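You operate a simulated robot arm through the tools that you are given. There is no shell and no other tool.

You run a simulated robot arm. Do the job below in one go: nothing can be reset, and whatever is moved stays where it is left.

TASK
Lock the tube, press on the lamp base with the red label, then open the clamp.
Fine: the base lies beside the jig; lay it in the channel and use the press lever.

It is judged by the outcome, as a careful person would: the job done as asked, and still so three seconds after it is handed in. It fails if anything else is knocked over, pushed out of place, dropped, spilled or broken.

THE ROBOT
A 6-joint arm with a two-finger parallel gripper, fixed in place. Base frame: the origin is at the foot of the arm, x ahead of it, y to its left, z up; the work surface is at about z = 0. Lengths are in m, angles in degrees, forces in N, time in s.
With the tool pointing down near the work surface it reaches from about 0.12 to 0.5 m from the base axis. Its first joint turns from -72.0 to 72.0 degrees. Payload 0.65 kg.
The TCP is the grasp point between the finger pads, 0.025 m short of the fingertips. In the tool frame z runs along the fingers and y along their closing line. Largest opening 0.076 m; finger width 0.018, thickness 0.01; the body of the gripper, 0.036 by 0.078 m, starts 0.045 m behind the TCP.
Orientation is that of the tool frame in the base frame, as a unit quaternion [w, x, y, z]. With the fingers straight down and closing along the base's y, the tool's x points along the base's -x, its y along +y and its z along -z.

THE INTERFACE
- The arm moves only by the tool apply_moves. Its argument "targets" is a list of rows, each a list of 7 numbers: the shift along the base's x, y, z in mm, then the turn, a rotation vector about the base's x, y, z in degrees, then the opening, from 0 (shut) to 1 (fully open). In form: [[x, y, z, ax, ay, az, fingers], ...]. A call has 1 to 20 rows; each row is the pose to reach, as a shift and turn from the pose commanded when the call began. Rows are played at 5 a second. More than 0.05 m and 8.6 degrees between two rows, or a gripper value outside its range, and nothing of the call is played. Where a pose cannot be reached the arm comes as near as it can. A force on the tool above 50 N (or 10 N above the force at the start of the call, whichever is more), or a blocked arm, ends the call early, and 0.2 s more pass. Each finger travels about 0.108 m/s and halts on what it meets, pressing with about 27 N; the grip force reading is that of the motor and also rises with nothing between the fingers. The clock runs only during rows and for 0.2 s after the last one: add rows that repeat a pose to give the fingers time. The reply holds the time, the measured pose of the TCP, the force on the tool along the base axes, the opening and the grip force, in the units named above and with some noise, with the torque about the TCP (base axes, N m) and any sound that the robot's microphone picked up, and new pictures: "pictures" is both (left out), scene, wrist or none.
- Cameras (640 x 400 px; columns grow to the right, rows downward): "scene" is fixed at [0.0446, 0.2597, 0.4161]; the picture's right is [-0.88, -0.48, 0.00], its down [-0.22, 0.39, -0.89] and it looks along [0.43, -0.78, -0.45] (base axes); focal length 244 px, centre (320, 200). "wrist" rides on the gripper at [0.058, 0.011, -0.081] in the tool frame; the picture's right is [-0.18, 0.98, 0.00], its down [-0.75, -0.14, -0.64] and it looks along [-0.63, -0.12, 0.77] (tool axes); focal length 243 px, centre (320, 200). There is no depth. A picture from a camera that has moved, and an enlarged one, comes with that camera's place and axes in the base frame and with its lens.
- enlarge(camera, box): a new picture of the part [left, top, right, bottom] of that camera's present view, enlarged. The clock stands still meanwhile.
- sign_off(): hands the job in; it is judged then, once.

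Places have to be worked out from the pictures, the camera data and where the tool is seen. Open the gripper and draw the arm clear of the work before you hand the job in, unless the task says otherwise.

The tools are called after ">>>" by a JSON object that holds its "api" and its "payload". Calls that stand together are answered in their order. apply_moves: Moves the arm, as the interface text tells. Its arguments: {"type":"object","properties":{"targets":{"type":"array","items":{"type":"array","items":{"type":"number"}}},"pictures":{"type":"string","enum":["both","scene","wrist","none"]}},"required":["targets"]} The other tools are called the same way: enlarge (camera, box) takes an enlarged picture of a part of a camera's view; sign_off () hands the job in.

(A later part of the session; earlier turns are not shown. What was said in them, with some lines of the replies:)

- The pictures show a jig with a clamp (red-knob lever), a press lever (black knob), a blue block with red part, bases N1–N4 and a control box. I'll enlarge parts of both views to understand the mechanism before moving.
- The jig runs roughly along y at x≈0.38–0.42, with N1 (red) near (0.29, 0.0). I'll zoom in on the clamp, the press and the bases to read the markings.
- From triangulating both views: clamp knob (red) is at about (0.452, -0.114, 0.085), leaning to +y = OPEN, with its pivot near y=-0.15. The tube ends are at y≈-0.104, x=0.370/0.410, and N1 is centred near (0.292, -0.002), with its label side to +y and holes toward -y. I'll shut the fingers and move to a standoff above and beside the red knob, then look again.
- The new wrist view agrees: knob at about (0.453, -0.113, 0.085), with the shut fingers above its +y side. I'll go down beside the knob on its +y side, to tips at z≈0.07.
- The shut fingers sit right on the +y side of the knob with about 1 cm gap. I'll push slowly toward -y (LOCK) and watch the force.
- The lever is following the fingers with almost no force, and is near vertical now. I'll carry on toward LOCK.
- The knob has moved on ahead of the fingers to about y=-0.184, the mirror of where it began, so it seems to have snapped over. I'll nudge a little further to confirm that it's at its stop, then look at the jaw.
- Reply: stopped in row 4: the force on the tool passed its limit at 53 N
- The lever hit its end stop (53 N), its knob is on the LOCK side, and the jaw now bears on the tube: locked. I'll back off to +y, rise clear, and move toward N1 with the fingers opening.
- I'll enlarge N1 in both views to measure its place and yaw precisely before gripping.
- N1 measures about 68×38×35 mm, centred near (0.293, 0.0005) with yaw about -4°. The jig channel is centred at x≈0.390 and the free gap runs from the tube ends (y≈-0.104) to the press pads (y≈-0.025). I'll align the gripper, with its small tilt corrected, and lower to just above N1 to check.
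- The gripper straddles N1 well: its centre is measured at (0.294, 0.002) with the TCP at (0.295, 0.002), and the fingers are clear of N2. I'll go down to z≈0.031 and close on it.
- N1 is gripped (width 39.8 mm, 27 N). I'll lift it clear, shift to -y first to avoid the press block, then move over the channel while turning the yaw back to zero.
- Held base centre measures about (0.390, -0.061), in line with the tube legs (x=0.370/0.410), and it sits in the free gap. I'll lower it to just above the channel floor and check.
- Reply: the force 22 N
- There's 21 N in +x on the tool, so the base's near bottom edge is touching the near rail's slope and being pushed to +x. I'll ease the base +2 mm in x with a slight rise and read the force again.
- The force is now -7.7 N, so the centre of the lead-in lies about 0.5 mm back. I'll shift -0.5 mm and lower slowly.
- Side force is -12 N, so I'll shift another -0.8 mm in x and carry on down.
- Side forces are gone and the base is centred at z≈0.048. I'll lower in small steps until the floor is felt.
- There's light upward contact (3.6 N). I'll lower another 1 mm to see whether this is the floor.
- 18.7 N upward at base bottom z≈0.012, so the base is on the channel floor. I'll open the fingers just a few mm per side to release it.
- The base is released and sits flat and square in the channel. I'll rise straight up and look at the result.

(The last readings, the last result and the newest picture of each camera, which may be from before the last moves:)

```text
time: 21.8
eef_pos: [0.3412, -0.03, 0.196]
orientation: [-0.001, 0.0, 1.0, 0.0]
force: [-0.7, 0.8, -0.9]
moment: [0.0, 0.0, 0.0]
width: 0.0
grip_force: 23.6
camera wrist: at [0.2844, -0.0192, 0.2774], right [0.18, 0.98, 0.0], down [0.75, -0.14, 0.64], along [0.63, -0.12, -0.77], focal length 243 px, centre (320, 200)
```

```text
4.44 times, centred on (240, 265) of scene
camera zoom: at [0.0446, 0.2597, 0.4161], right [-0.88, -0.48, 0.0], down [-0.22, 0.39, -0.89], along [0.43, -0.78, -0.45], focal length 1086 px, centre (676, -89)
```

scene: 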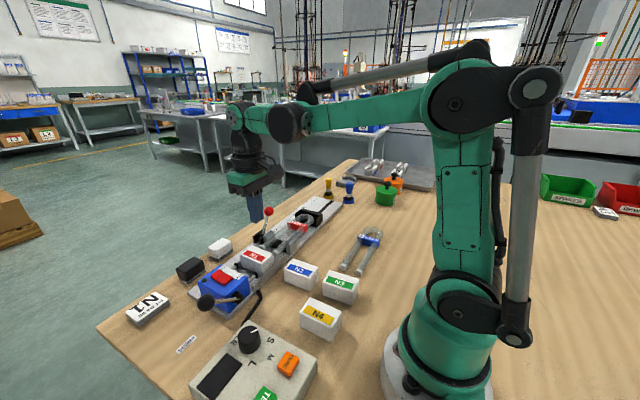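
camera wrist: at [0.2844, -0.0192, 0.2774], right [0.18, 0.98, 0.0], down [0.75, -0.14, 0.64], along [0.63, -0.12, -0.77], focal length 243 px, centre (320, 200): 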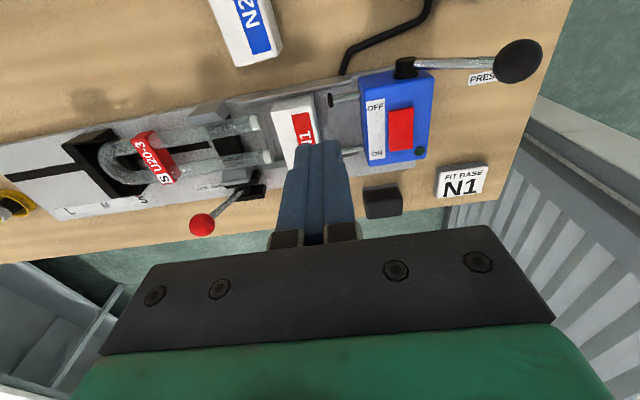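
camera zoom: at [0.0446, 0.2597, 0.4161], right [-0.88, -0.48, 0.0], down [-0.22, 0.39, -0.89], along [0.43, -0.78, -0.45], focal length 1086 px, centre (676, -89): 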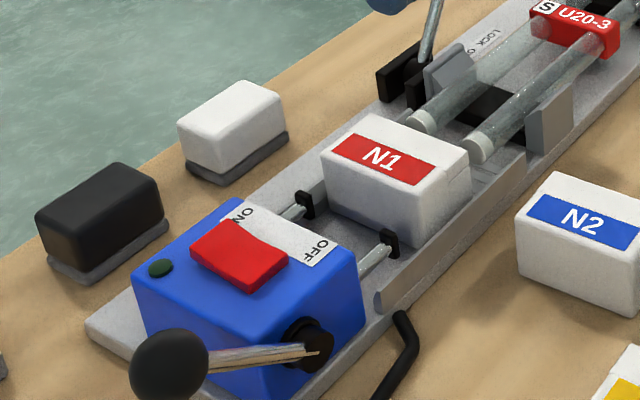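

N1 sits square in the channel with the tube ends ahead of it and the press pads behind. The press lever knob is at about (0.341, 0.106, 0.091), with its hub at (0.341, 0.044, 0.041); the "PRESS" label lies on the lowered side. I'll bring the shut fingers above the knob.

>>> {"api": "apply_moves", "payload": {"targets": [[0, 40, 0, 0, 0, 0, 0], [0, 80, -5, 0, 0, 0, 0], [0, 115, -15, 0, 0, 0, 0], [0, 136, -30, 0, 0, 0, 0], [0, 137, -46, 0, 0, 0, 0], [0, 137, -46, 0, 0, 0, 0]], "pictures": "both"}}

>>> {"api": "enlarge", "payload": {"camera": "scene", "box": [160, 220, 300, 320]}}

>>> {"api": "enlarge", "payload": {"camera": "wrist", "box": [200, 60, 420, 240]}}

```text
time: 23.2
eef_pos: [0.3402, 0.1062, 0.1507]
orientation: [-0.001, -0.001, 1.0, 0.0]
force: [0.3, 0.1, -0.5]
moment: [-0.01, -0.02, 0.03]
width: 0.0001
grip_force: 23.6
camera wrist: at [0.283, 0.1187, 0.231], right [0.18, 0.98, 0.0], down [0.75, -0.14, 0.64], along [0.63, -0.12, -0.77], focal length 243 px, centre (320, 200)
```

scene: 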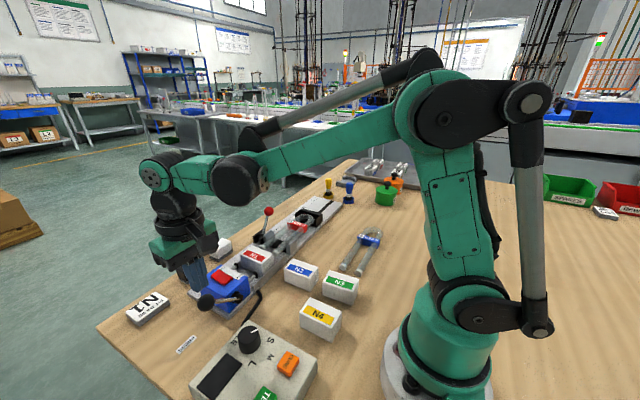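
wrist: 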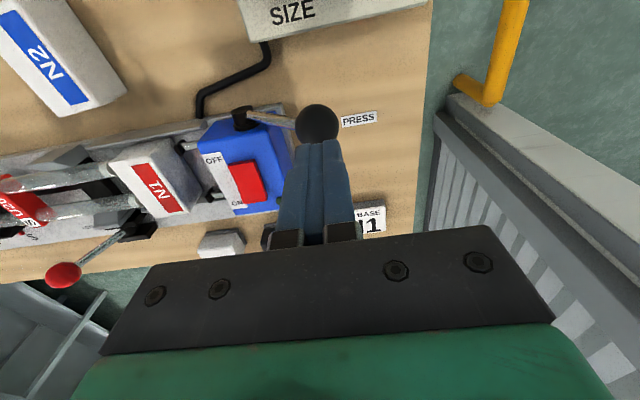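

```text
4.00 times, centred on (230, 270) of scene
camera zoom: at [0.0446, 0.2597, 0.4161], right [-0.88, -0.48, 0.0], down [-0.22, 0.39, -0.89], along [0.43, -0.78, -0.45], focal length 978 px, centre (680, -80)
```

zoom: 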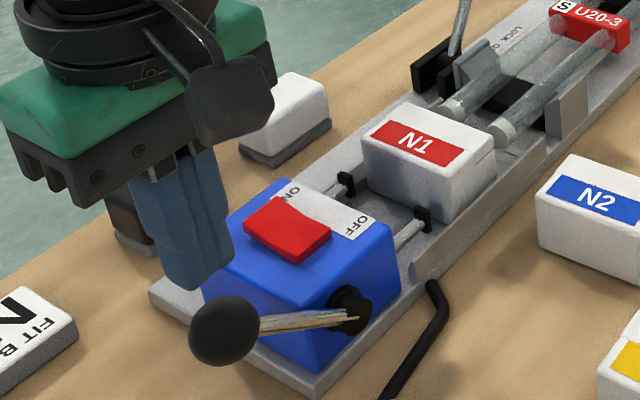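

```text
2.22 times, centred on (310, 150) of wrist
camera zoom: at [0.283, 0.1187, 0.231], right [0.18, 0.98, 0.0], down [0.75, -0.14, 0.64], along [0.63, -0.12, -0.77], focal length 539 px, centre (342, 311)
```

zoom: 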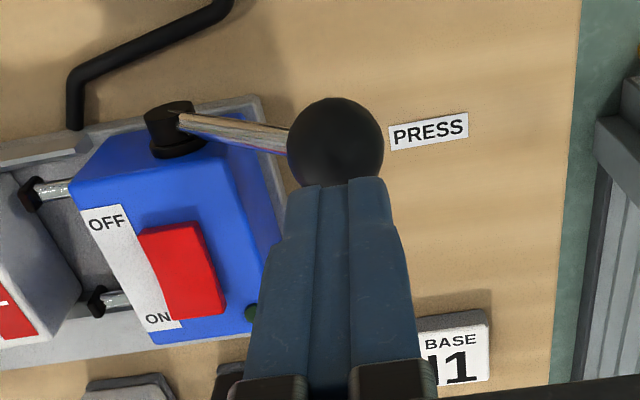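

The shut fingertips are centred over the knob at (0.340, 0.106). I'll press down gently along the lever's arc for the first 10 mm, watching the force and the rods.

>>> {"api": "apply_moves", "payload": {"targets": [[0, 0, -12, 0, 0, 0, 0], [0, 0, -19, 0, 0, 0, 0], [0, 2, -23, 0, 0, 0, 0], [0, 4, -27, 0, 0, 0, 0], [0, 6, -31, 0, 0, 0, 0]], "pictures": "both"}}

>>> {"api": "enlarge", "payload": {"camera": "scene", "box": [160, 220, 300, 320]}}

```text
time: 24.4
eef_pos: [0.3415, 0.1118, 0.1184]
orientation: [-0.001, -0.001, 1.0, 0.0]
force: [-0.8, 1.3, 1.1]
moment: [0.01, 0.03, 0.0]
width: 0.0
grip_force: 23.8
camera wrist: at [0.2842, 0.1236, 0.1998], right [0.18, 0.98, 0.0], down [0.75, -0.14, 0.64], along [0.63, -0.12, -0.77], focal length 243 px, centre (320, 200)
```

scene: 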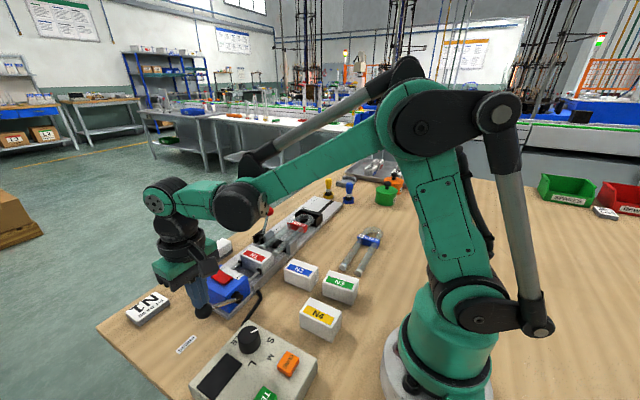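
wrist: 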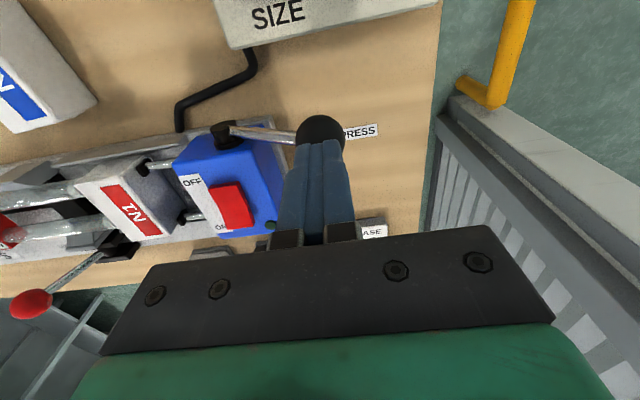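

```text
4.00 times, centred on (230, 270) of scene
camera zoom: at [0.0446, 0.2597, 0.4161], right [-0.88, -0.48, 0.0], down [-0.22, 0.39, -0.89], along [0.43, -0.78, -0.45], focal length 978 px, centre (680, -80)
```

zoom: 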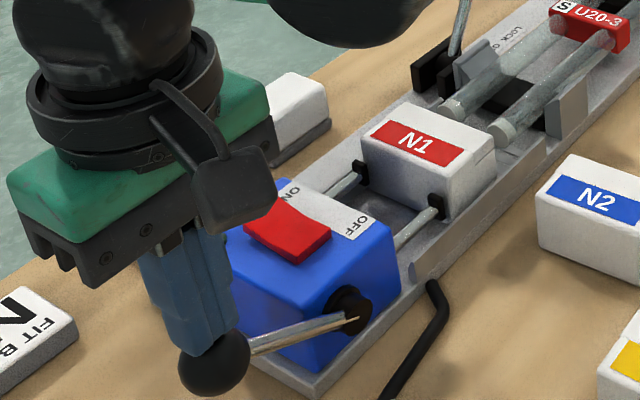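

Pressing down does drive the rods toward -y; the pads have just reached the base, at very low force. I'll continue along the arc in small steps.

>>> {"api": "apply_moves", "payload": {"targets": [[0, 2, -4, 0, 0, 0, 0], [0, 3.5, -8, 0, 0, 0, 0], [0, 5, -12, 0, 0, 0, 0], [0, 6.5, -16, 0, 0, 0, 0], [0, 7, -19, 0, 0, 0, 0]], "pictures": "wrist"}}

>>> {"api": "enlarge", "payload": {"camera": "scene", "box": [160, 220, 300, 320]}}

>>> {"api": "enlarge", "payload": {"camera": "wrist", "box": [0, 80, 260, 260]}}

```text
time: 25.6
eef_pos: [0.3403, 0.1189, 0.1006]
orientation: [-0.001, -0.001, 1.0, 0.0]
force: [1.0, 0.5, 2.1]
moment: [0.02, 0.01, 0.01]
width: 0.0
grip_force: 23.6
camera wrist: at [0.2833, 0.1314, 0.1809], right [0.18, 0.98, 0.0], down [0.75, -0.14, 0.64], along [0.63, -0.12, -0.77], focal length 243 px, centre (320, 200)
```

wrist: 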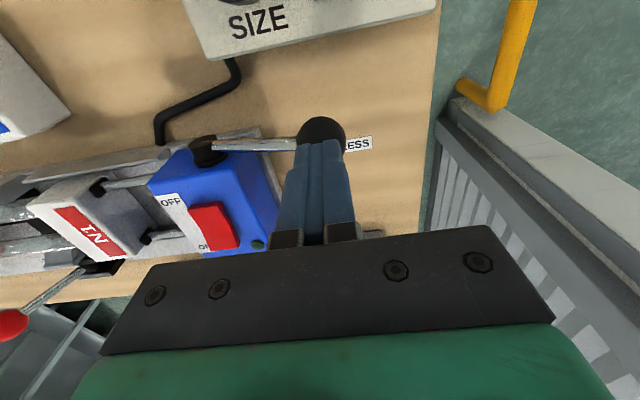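

```text
4.00 times, centred on (230, 270) of scene
camera zoom: at [0.0446, 0.2597, 0.4161], right [-0.88, -0.48, 0.0], down [-0.22, 0.39, -0.89], along [0.43, -0.78, -0.45], focal length 978 px, centre (680, -80)
```

zoom: 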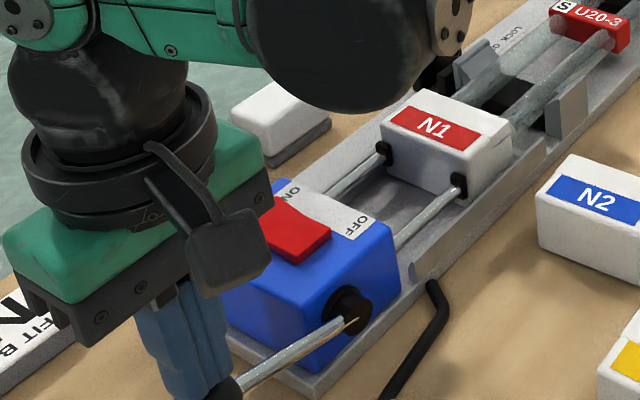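

```text
2.22 times, centred on (130, 170) of wrist
camera zoom: at [0.2833, 0.1314, 0.1809], right [0.18, 0.98, 0.0], down [0.75, -0.14, 0.64], along [0.63, -0.12, -0.77], focal length 539 px, centre (742, 267)
```

zoom: 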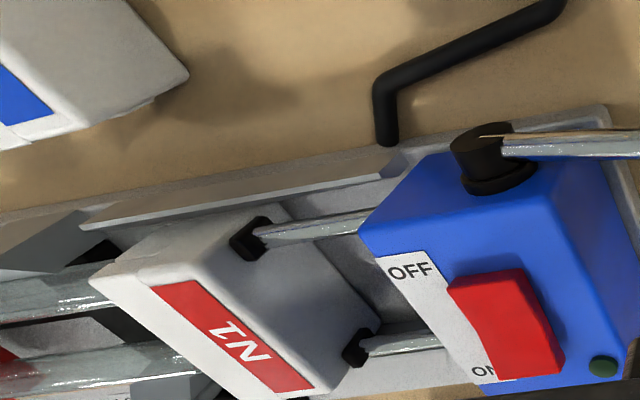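

The base slides squarely and the tube ends are now at its holes. I'll keep pressing in small steps and watch the force rise.

>>> {"api": "apply_moves", "payload": {"targets": [[0, 1, -3, 0, 0, 0, 0], [0, 2, -6, 0, 0, 0, 0], [0, 2.5, -9, 0, 0, 0, 0], [0, 3, -12, 0, 0, 0, 0], [0, 3, -15, 0, 0, 0, 0]], "pictures": "wrist"}}

>>> {"api": "enlarge", "payload": {"camera": "scene", "box": [160, 220, 300, 320]}}

>>> {"api": "enlarge", "payload": {"camera": "wrist", "box": [0, 80, 260, 260]}}

```text
time: 26.8
eef_pos: [0.3401, 0.1216, 0.0856]
orientation: [-0.001, -0.001, 1.0, 0.0]
force: [-0.2, 0.8, 1.5]
moment: [0.04, 0.02, 0.0]
width: 0.0002
grip_force: 23.4
camera wrist: at [0.2833, 0.134, 0.1658], right [0.18, 0.98, 0.0], down [0.75, -0.14, 0.64], along [0.63, -0.12, -0.77], focal length 243 px, centre (320, 200)
```

wrist: 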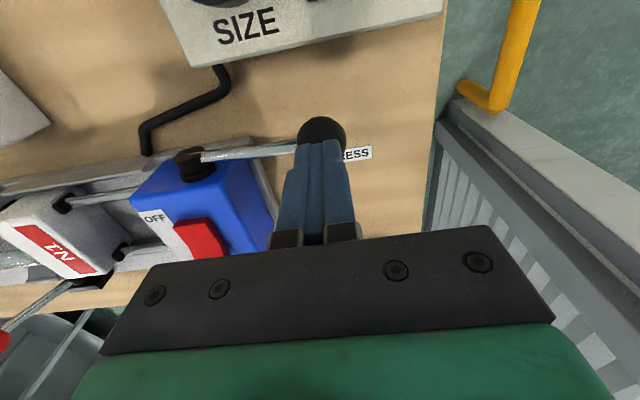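

```text
4.00 times, centred on (230, 270) of scene
camera zoom: at [0.0446, 0.2597, 0.4161], right [-0.88, -0.48, 0.0], down [-0.22, 0.39, -0.89], along [0.43, -0.78, -0.45], focal length 978 px, centre (680, -80)
```

zoom: 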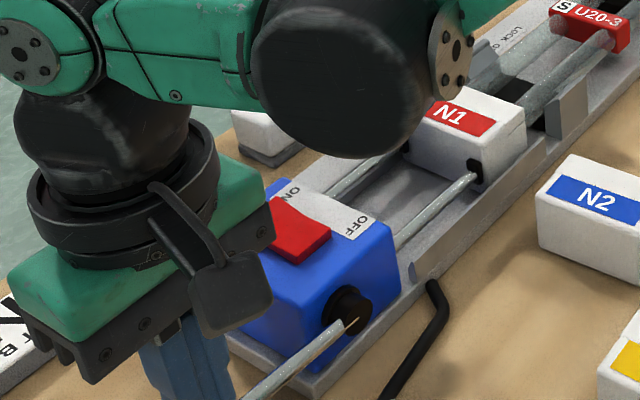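

```text
2.22 times, centred on (130, 170) of wrist
camera zoom: at [0.2833, 0.134, 0.1658], right [0.18, 0.98, 0.0], down [0.75, -0.14, 0.64], along [0.63, -0.12, -0.77], focal length 539 px, centre (742, 267)
```

zoom: 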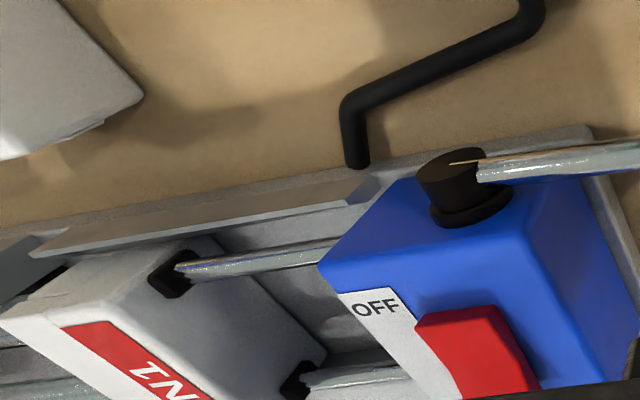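

Still low force; the pads are at about y=-0.070, so the tube is entering the base by roughly 8 mm. Continuing down the arc.

>>> {"api": "apply_moves", "payload": {"targets": [[0, 0.5, -3, 0, 0, 0, 0], [0, 1, -6, 0, 0, 0, 0], [0, 1, -9, 0, 0, 0, 0], [0, 1, -12, 0, 0, 0, 0], [0, 1, -12, 0, 0, 0, 0]], "pictures": "wrist"}}

>>> {"api": "enlarge", "payload": {"camera": "scene", "box": [180, 200, 320, 300]}}

```text
time: 27.7
eef_pos: [0.3407, 0.1238, 0.0777]
orientation: [-0.001, -0.001, 1.0, 0.0]
force: [-1.2, -1.8, 34.0]
moment: [-0.01, 0.05, 0.03]
width: 0.0001
grip_force: 23.8
stopped in row 4: the force on the tool passed its limit at 62 N (the readings are from after the stop); the commanded pose is now the measured one
camera wrist: at [0.2838, 0.1352, 0.1585], right [0.18, 0.98, 0.0], down [0.75, -0.14, 0.64], along [0.63, -0.12, -0.77], focal length 243 px, centre (320, 200)
```

wrist: 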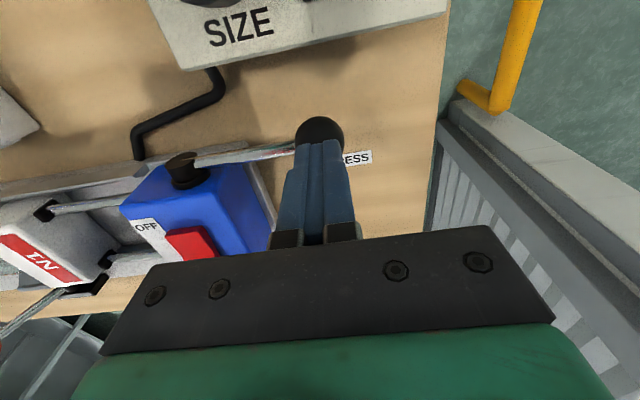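

```text
4.00 times, centred on (250, 250) of scene
camera zoom: at [0.0445, 0.2597, 0.4161], right [-0.88, -0.48, 0.0], down [-0.22, 0.39, -0.89], along [0.43, -0.78, -0.45], focal length 978 px, centre (600, 0)
```

zoom: 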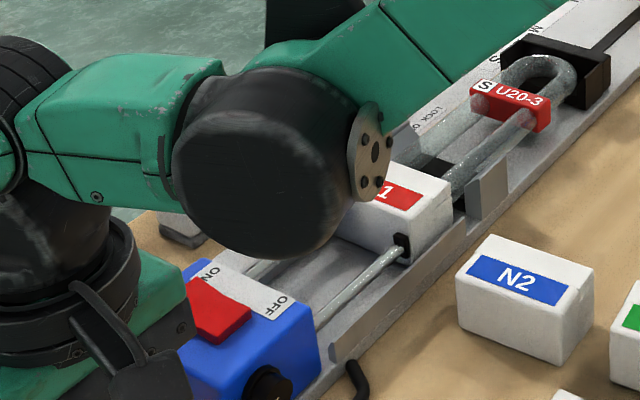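

The call stopped at 62 N with the lever about level and the base at roughly y=-0.077..-0.117, so it's ~13 mm onto the tube. It could be the end stop or press-fit resistance, so I'll press on in half-millimetre steps to see whether it still yields.

>>> {"api": "apply_moves", "payload": {"targets": [[0, 0, -0.3, 0, 0, 0, 0], [0, 0, -0.6, 0, 0, 0, 0], [0, 0, -0.6, 0, 0, 0, 0]], "pictures": "none"}}

```text
time: 28.4
eef_pos: [0.3408, 0.1232, 0.0777]
orientation: [-0.001, -0.001, 1.0, 0.0]
force: [-1.2, -1.5, 30.7]
moment: [-0.04, 0.01, 0.01]
width: 0.0
grip_force: 23.7
stopped in row 3: the force on the tool passed its limit at 51 N (the readings are from after the stop); the commanded pose is now the measured one
```

The knob doesn't yield: z stays at 0.0777 while the force goes from 31 to 51 N. I'll back off a little and look at the lever, rods and base from clear of the view.

>>> {"api": "apply_moves", "payload": {"targets": [[0, 0, 5, 0, 0, 0, 0], [0, 0, 20, 0, 0, 0, 0], [0, 5, 50, 0, 0, 0, 0], [-5, 20, 90, 0, 0, 0, 0], [-5, 20, 90, 0, 0, 0, 0]], "pictures": "both"}}

>>> {"api": "enlarge", "payload": {"camera": "scene", "box": [180, 200, 320, 300]}}

>>> {"api": "enlarge", "payload": {"camera": "wrist", "box": [0, 60, 320, 240]}}

```text
time: 29.6
eef_pos: [0.3353, 0.1433, 0.1683]
orientation: [-0.001, -0.001, 1.0, 0.0]
force: [-0.1, 0.7, -0.2]
moment: [-0.01, 0.01, 0.0]
width: 0.0
grip_force: 24.1
camera wrist: at [0.278, 0.1561, 0.2491], right [0.18, 0.98, 0.0], down [0.75, -0.14, 0.64], along [0.63, -0.12, -0.77], focal length 243 px, centre (320, 200)
```

scene: 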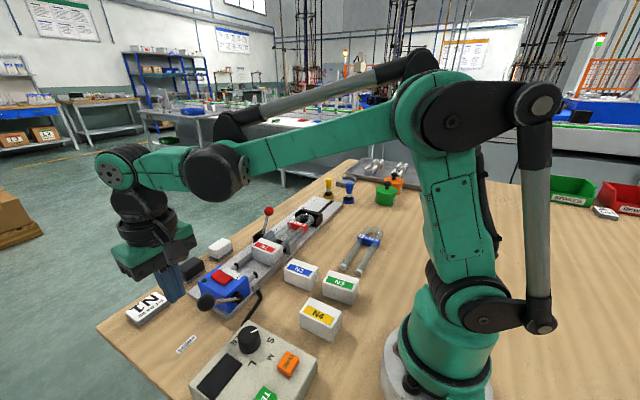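
wrist: 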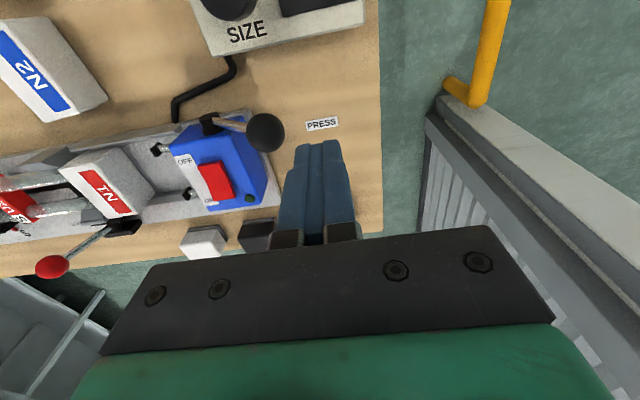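

```text
4.00 times, centred on (250, 250) of scene
camera zoom: at [0.0446, 0.2597, 0.4161], right [-0.88, -0.48, 0.0], down [-0.22, 0.39, -0.89], along [0.43, -0.78, -0.45], focal length 978 px, centre (600, 0)
```

zoom: 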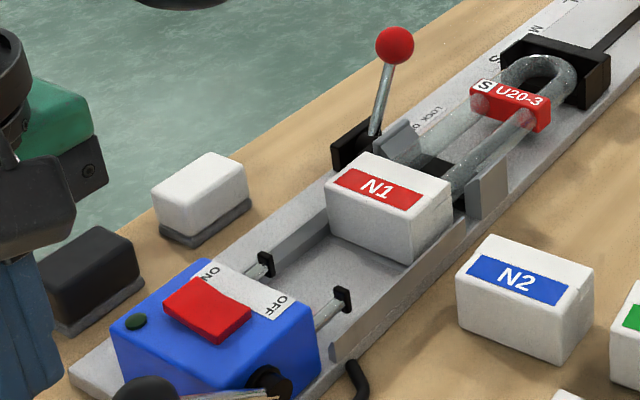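

```text
2.00 times, centred on (160, 150) of wrist
camera zoom: at [0.278, 0.1561, 0.2491], right [0.18, 0.98, 0.0], down [0.75, -0.14, 0.64], along [0.63, -0.12, -0.77], focal length 485 px, centre (640, 300)
```

zoom: 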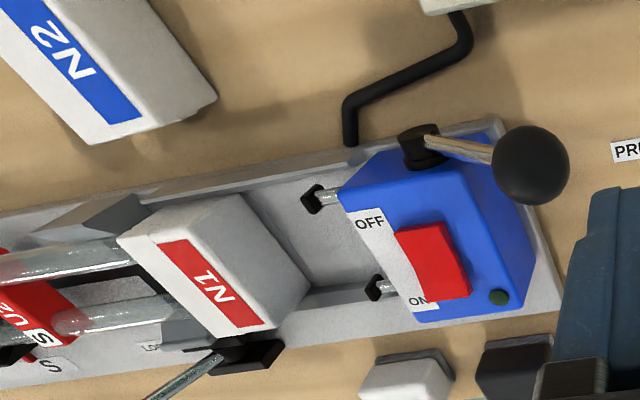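

The lever springs back on its own, and the base has stayed on the tube about 13 mm in; the tube's collar and bend haven't moved. I'll move the camera over the base to check how well it's seated.

>>> {"api": "apply_moves", "payload": {"targets": [[0, -35, 10, 0, 0, 0, 0], [0, -75, 20, 0, 0, 0, 0], [0, -115, 20, 0, 0, 0, 0], [0, -155, 20, 0, 0, 0, 0], [0, -195, 20, 0, 0, 0, 0], [0, -235, 20, 0, 0, 0, 0], [0, -235, 20, 0, 0, 0, 0]], "pictures": "both"}}

>>> {"api": "enlarge", "payload": {"camera": "wrist", "box": [200, 60, 440, 210]}}

>>> {"api": "enlarge", "payload": {"camera": "scene", "box": [230, 205, 330, 270]}}

```text
time: 31.2
eef_pos: [0.3372, -0.0926, 0.1858]
orientation: [-0.002, -0.001, 1.0, 0.0]
force: [0.4, -0.1, 0.4]
moment: [-0.01, -0.02, 0.01]
width: 0.0002
grip_force: 23.6
camera wrist: at [0.2795, -0.0806, 0.2668], right [0.18, 0.98, 0.0], down [0.75, -0.14, 0.64], along [0.63, -0.12, -0.77], focal length 243 px, centre (320, 200)
```

scene: 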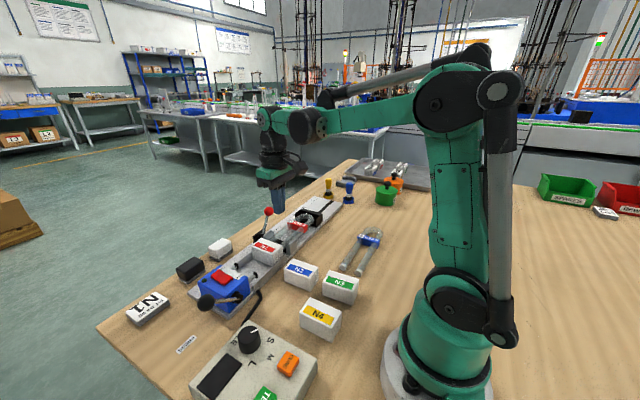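
wrist: 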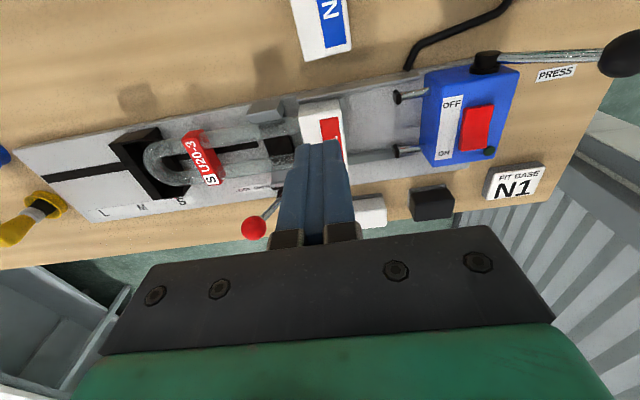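

```text
2.67 times, centred on (320, 135) of wrist
camera zoom: at [0.2795, -0.0806, 0.2668], right [0.18, 0.98, 0.0], down [0.75, -0.14, 0.64], along [0.63, -0.12, -0.77], focal length 647 px, centre (320, 373)
```

zoom: 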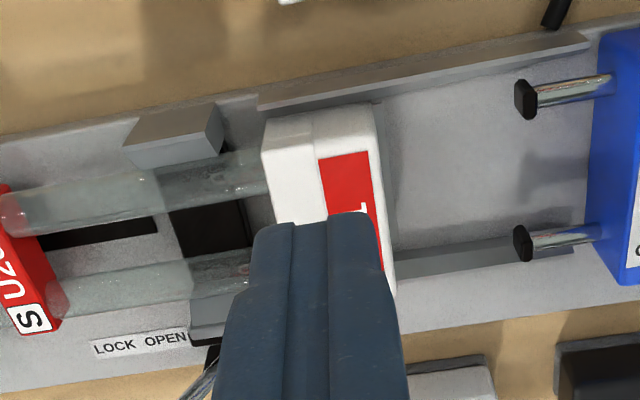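

```text
6.15 times, centred on (280, 238) of scene
camera zoom: at [0.0446, 0.2597, 0.4161], right [-0.88, -0.48, 0.0], down [-0.22, 0.39, -0.89], along [0.43, -0.78, -0.45], focal length 1504 px, centre (566, -31)
```

zoom: 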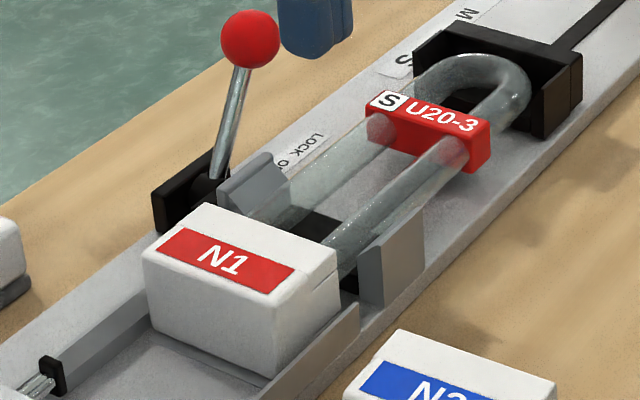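

The base sits square on both tube legs with no skew, and the press ended at a hard stop with the lever level, so pressing is done. Next I'll bring the opened gripper over the red knob on the LOCK side, at about (0.452, -0.184, 0.087), to straddle it.

>>> {"api": "apply_moves", "payload": {"targets": [[28, -23, 0, 0, 0, 0, 0.2], [57, -46, 0, 0, 0, 0, 0.5], [86, -69, 0, 0, 0, 0, 0.75], [114, -91, 0, 0, 0, 0, 0.75], [114, -91, 0, 0, 0, 0, 0.75]], "pictures": "both"}}

>>> {"api": "enlarge", "payload": {"camera": "wrist", "box": [160, 40, 480, 240]}}

```text
time: 32.4
eef_pos: [0.438, -0.1798, 0.1801]
orientation: [0.0, -0.001, 1.0, 0.0]
force: [-0.4, -0.2, -0.6]
moment: [0.03, -0.01, -0.02]
width: 0.0573
grip_force: 0.1
out of reach, approached as far as the arm can: row 4, 5
camera wrist: at [0.3812, -0.167, 0.2618], right [0.18, 0.98, 0.0], down [0.75, -0.14, 0.64], along [0.63, -0.12, -0.77], focal length 243 px, centre (320, 200)
```

scene: 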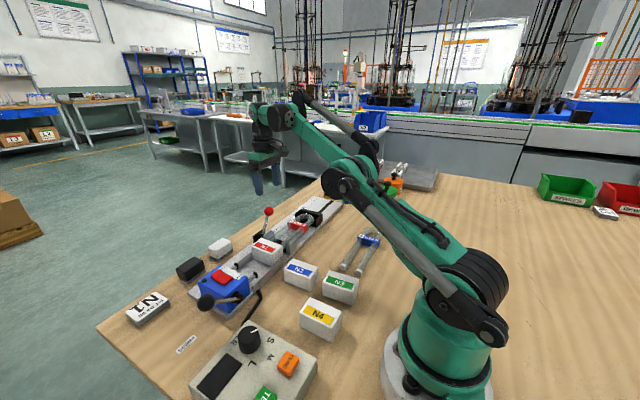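
wrist: 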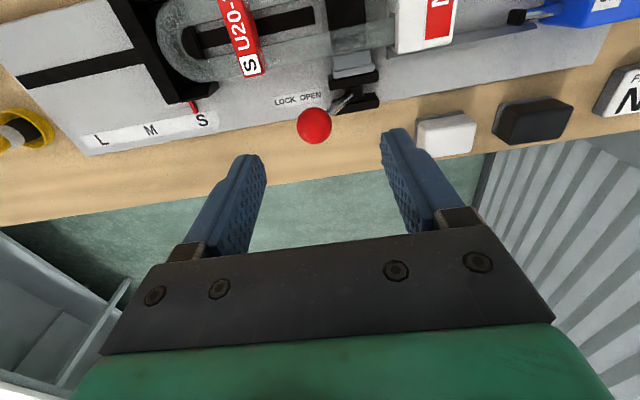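

```text
2.00 times, centred on (320, 140) of wrist
camera zoom: at [0.3812, -0.167, 0.2618], right [0.18, 0.98, 0.0], down [0.75, -0.14, 0.64], along [0.63, -0.12, -0.77], focal length 485 px, centre (320, 320)
```

zoom: 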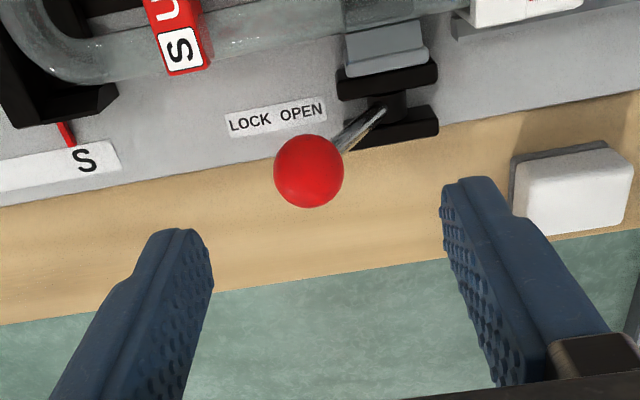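

At this height the reach is a bit short (TCP at x=0.438), but lower down it should extend. The knob is centred between the fingers in y, so I'll go down to z≈0.095 around it.

>>> {"api": "apply_moves", "payload": {"targets": [[0, -1, -30, 0, 0, 0, 0.75], [0, -1, -60, 0, 0, 0, 0.75], [0, -1, -86, 0, 0, 0, 0.75], [0, -1, -86, 0, 0, 0, 0.75]], "pictures": "both"}}

>>> {"api": "enlarge", "payload": {"camera": "wrist", "box": [160, 60, 480, 260]}}

```text
time: 33.4
eef_pos: [0.4363, -0.1781, 0.0956]
orientation: [-0.001, -0.001, 1.0, 0.0]
force: [-0.1, 0.0, 0.1]
moment: [0.01, 0.0, -0.02]
width: 0.057
grip_force: 0.1
camera wrist: at [0.3798, -0.1659, 0.1769], right [0.18, 0.98, 0.0], down [0.75, -0.14, 0.64], along [0.63, -0.12, -0.77], focal length 243 px, centre (320, 200)
```

scene: 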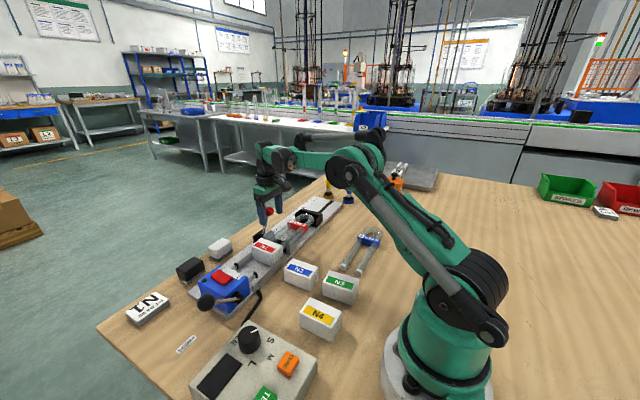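
wrist: 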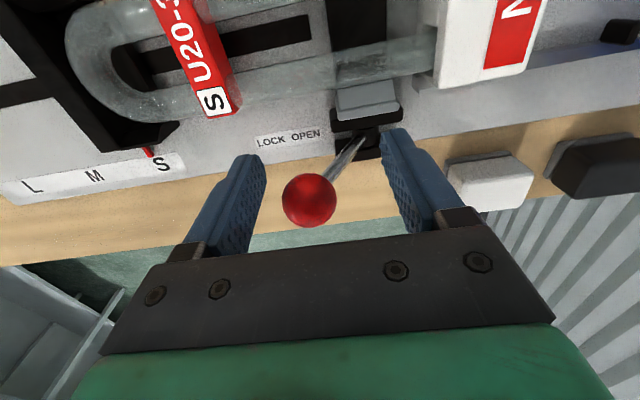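

```text
2.00 times, centred on (320, 160) of wrist
camera zoom: at [0.3798, -0.1659, 0.1769], right [0.18, 0.98, 0.0], down [0.75, -0.14, 0.64], along [0.63, -0.12, -0.77], focal length 485 px, centre (320, 280)
```

zoom: 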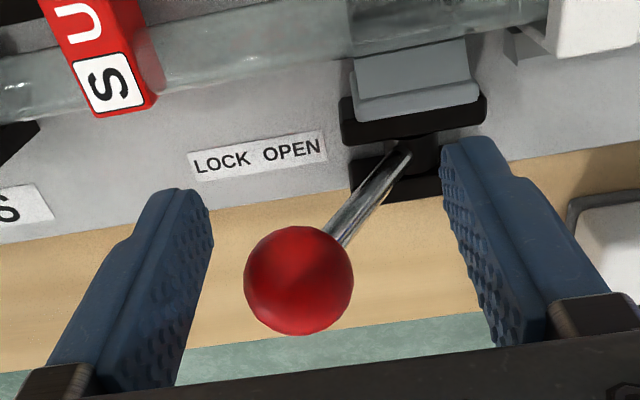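

The straddle is clear on both sides, with the TCP 15 mm short in x. I'll move +15 mm in x, so the pads line up with the knob.

>>> {"api": "apply_moves", "payload": {"targets": [[5, 0, 0, 0, 0, 0, 0.75], [10, 0, 0, 0, 0, 0, 0.75], [15, 0, 0, 0, 0, 0, 0.75], [15, 0, 0, 0, 0, 0, 0.75]], "pictures": "wrist"}}

```text
time: 34.4
eef_pos: [0.4533, -0.1768, 0.095]
orientation: [-0.001, -0.001, 1.0, 0.001]
force: [0.4, -0.3, 0.1]
moment: [0.02, -0.03, -0.03]
width: 0.0571
grip_force: 0.0
camera wrist: at [0.3956, -0.1655, 0.177], right [0.18, 0.98, 0.0], down [0.75, -0.14, 0.64], along [0.63, -0.12, -0.77], focal length 243 px, centre (320, 200)
```

wrist: 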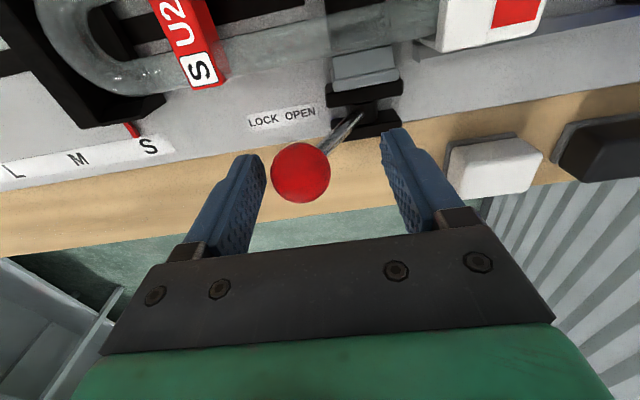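

The pads now line up with the knob (x=0.453). I'll move toward +y so that the -y finger takes the lever back toward OPEN.

>>> {"api": "apply_moves", "payload": {"targets": [[0, 7, 0, 0, 0, 0, 0.75], [0, 13, 1, 0, 0, 0, 0.75], [0, 19, 3, 0, 0, 0, 0.75], [0, 25, 5, 0, 0, 0, 0.75], [0, 31, 6, 0, 0, 0, 0.75], [0, 37, 7, 0, 0, 0, 0.75]], "pictures": "wrist"}}

```text
time: 35.8
eef_pos: [0.4527, -0.1409, 0.1035]
orientation: [-0.001, -0.001, 1.0, 0.0]
force: [0.0, -0.2, 0.8]
moment: [-0.02, 0.01, -0.01]
width: 0.0573
grip_force: 0.1
camera wrist: at [0.3965, -0.1287, 0.1847], right [0.18, 0.98, 0.0], down [0.75, -0.14, 0.64], along [0.63, -0.12, -0.77], focal length 243 px, centre (320, 200)
```

wrist: 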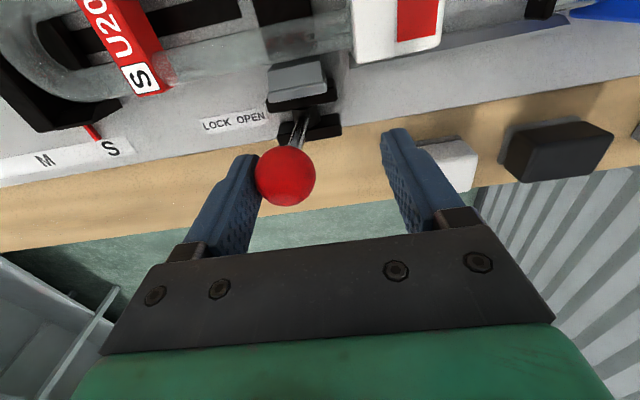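

The lever is nearly upright and moving easily. I'll carry on toward OPEN.

>>> {"api": "apply_moves", "payload": {"targets": [[0, 6, 0, 0, 0, 0, 0.75], [0, 12, 0, 0, 0, 0, 0.75], [0, 18, -1, 0, 0, 0, 0.75], [0, 24, -3, 0, 0, 0, 0.75], [0, 30, -5, 0, 0, 0, 0.75], [0, 35, -7, 0, 0, 0, 0.75]], "pictures": "wrist"}}

>>> {"api": "enlarge", "payload": {"camera": "scene", "box": [230, 195, 330, 260]}}

```text
time: 37.2
eef_pos: [0.4521, -0.1054, 0.0956]
orientation: [-0.001, -0.001, 1.0, 0.0]
force: [0.4, -0.4, -0.3]
moment: [-0.03, 0.01, 0.0]
width: 0.0571
grip_force: 0.1
camera wrist: at [0.3962, -0.0929, 0.177], right [0.18, 0.98, 0.0], down [0.75, -0.14, 0.64], along [0.63, -0.12, -0.77], focal length 243 px, centre (320, 200)
```

wrist: 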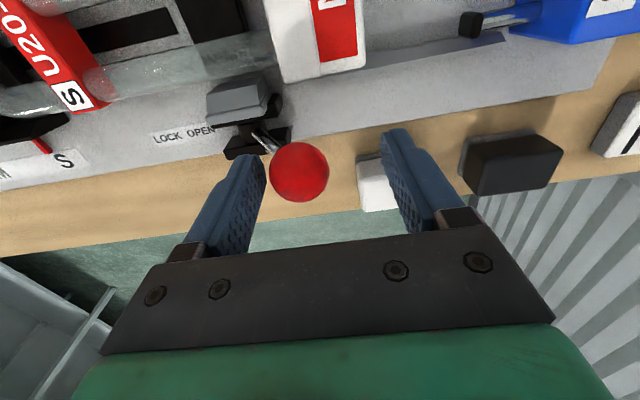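

```text
6.15 times, centred on (280, 228) of scene
camera zoom: at [0.0446, 0.2597, 0.4161], right [-0.88, -0.48, 0.0], down [-0.22, 0.39, -0.89], along [0.43, -0.78, -0.45], focal length 1504 px, centre (566, 31)
```

zoom: 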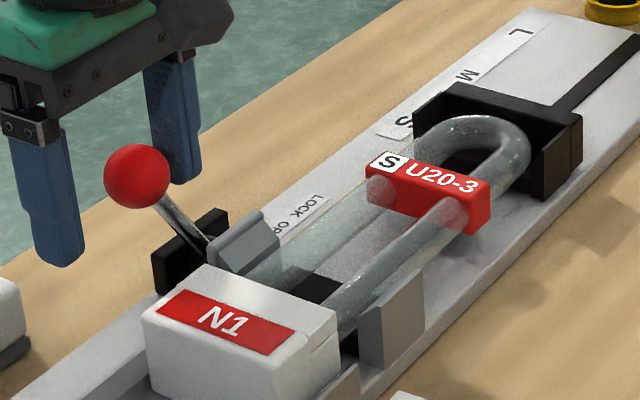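

The knob has gone over to about y=-0.113, exactly its original OPEN place, and the jaw has let go of the tube. I'll lift straight up off the knob and draw back clear.

>>> {"api": "apply_moves", "payload": {"targets": [[0, 0, 20, 0, 0, 0, 0.75], [0, 0, 45, 0, 0, 0, 0.75], [-10, 0, 80, 0, 0, 0, 0.75], [-45, 5, 105, 0, 0, 0, 0.9], [-80, 15, 125, 0, 0, 0, 1], [-115, 25, 145, 0, 0, 0, 1], [-150, 35, 165, 0, 0, 0, 1], [-185, 42, 190, 0, 0, 0, 1], [-210, 47, 220, 0, 0, 0, 1], [-210, 47, 220, 0, 0, 0, 1]], "pictures": "both"}}

>>> {"api": "enlarge", "payload": {"camera": "scene", "box": [230, 195, 330, 260]}}

>>> {"api": "enlarge", "payload": {"camera": "scene", "box": [110, 200, 390, 375]}}

>>> {"api": "enlarge", "payload": {"camera": "wrist", "box": [130, 80, 490, 240]}}

```text
time: 39.4
eef_pos: [0.2447, -0.0584, 0.3162]
orientation: [-0.001, -0.001, 1.0, 0.0]
force: [0.3, 0.1, 0.9]
moment: [0.04, 0.01, 0.0]
width: 0.0761
grip_force: 0.0
camera wrist: at [0.1872, -0.0459, 0.3968], right [0.18, 0.98, 0.0], down [0.75, -0.14, 0.64], along [0.63, -0.12, -0.77], focal length 243 px, centre (320, 200)
```

scene: 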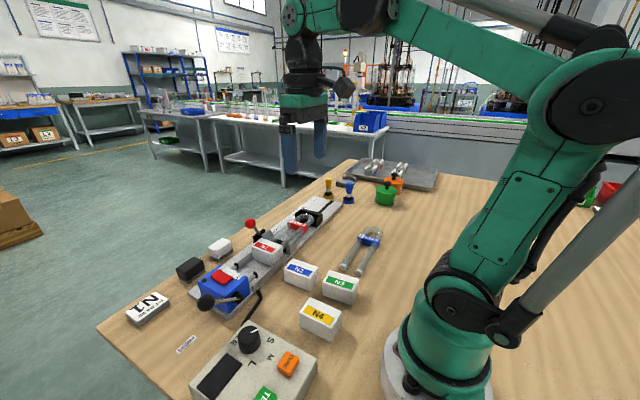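
wrist: 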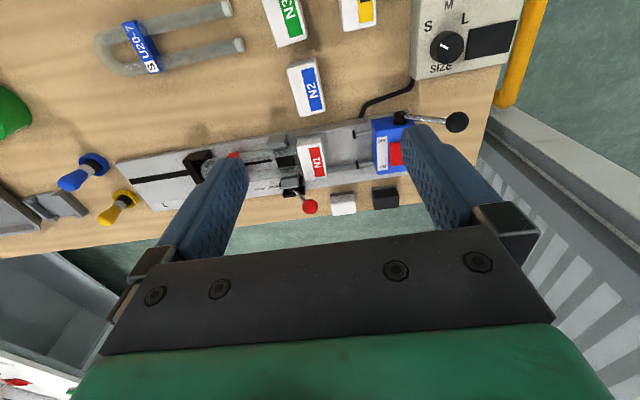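

```text
6.15 times, centred on (280, 228) of scene
camera zoom: at [0.0446, 0.2597, 0.4161], right [-0.88, -0.48, 0.0], down [-0.22, 0.39, -0.89], along [0.43, -0.78, -0.45], focal length 1504 px, centre (566, 31)
```

zoom: 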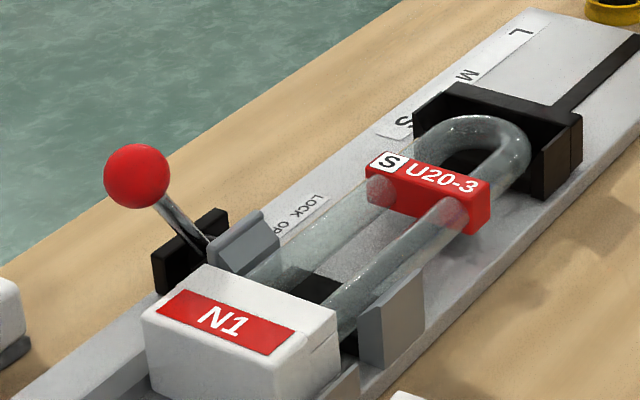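

```text
2.29 times, centred on (250, 288) of scene
camera zoom: at [0.0446, 0.2597, 0.4161], right [-0.88, -0.48, 0.0], down [-0.22, 0.39, -0.89], along [0.43, -0.78, -0.45], focal length 559 px, centre (480, 0)
```

zoom: 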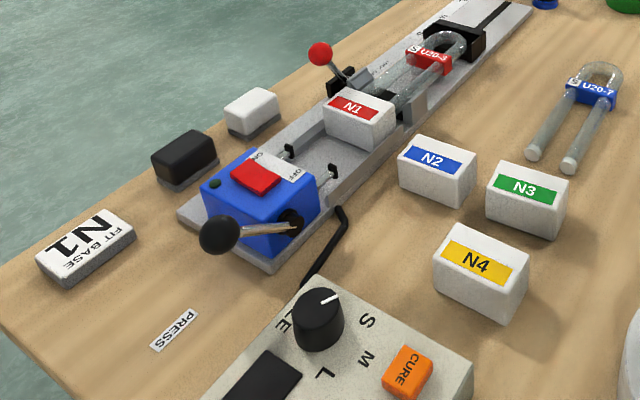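

```text
1.78 times, centred on (310, 160) of wrist
camera zoom: at [0.1872, -0.0459, 0.3968], right [0.18, 0.98, 0.0], down [0.75, -0.14, 0.64], along [0.63, -0.12, -0.77], focal length 431 px, centre (338, 271)
```

zoom: 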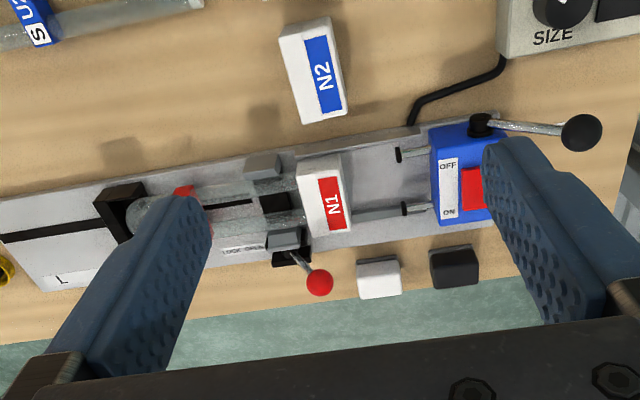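

Everything checks out: the clamp lever is back at OPEN, N1 sits squarely on both legs of tube U20-3 in the channel, and the press lever has returned. The other bases and tools are where they were, and the gripper is open and clear. Handing in.

>>> {"api": "sign_off", "payload": {}}

```text
The job is handed in.
```

I locked the tube, pressed the red-label base (N1) onto it with the press lever, and then opened the clamp. The job is handed in.

- **Clamp:** I pushed the red knob to its stop on the LOCK side before pressing. It is now back at its original OPEN position.
- **Base:** N1 was laid in the channel and pressed until the lever stopped hard at level and would not give at about 50–60 N. It sits square on both tube legs, about 13 mm on. I took that hard stop as fully seated; I had no separate way to check the depth.
- **Press lever:** it sprang back to its raised position when I let go.
- **Surroundings:** the final pictures show nothing else moved. The gripper is open and clear of the work.
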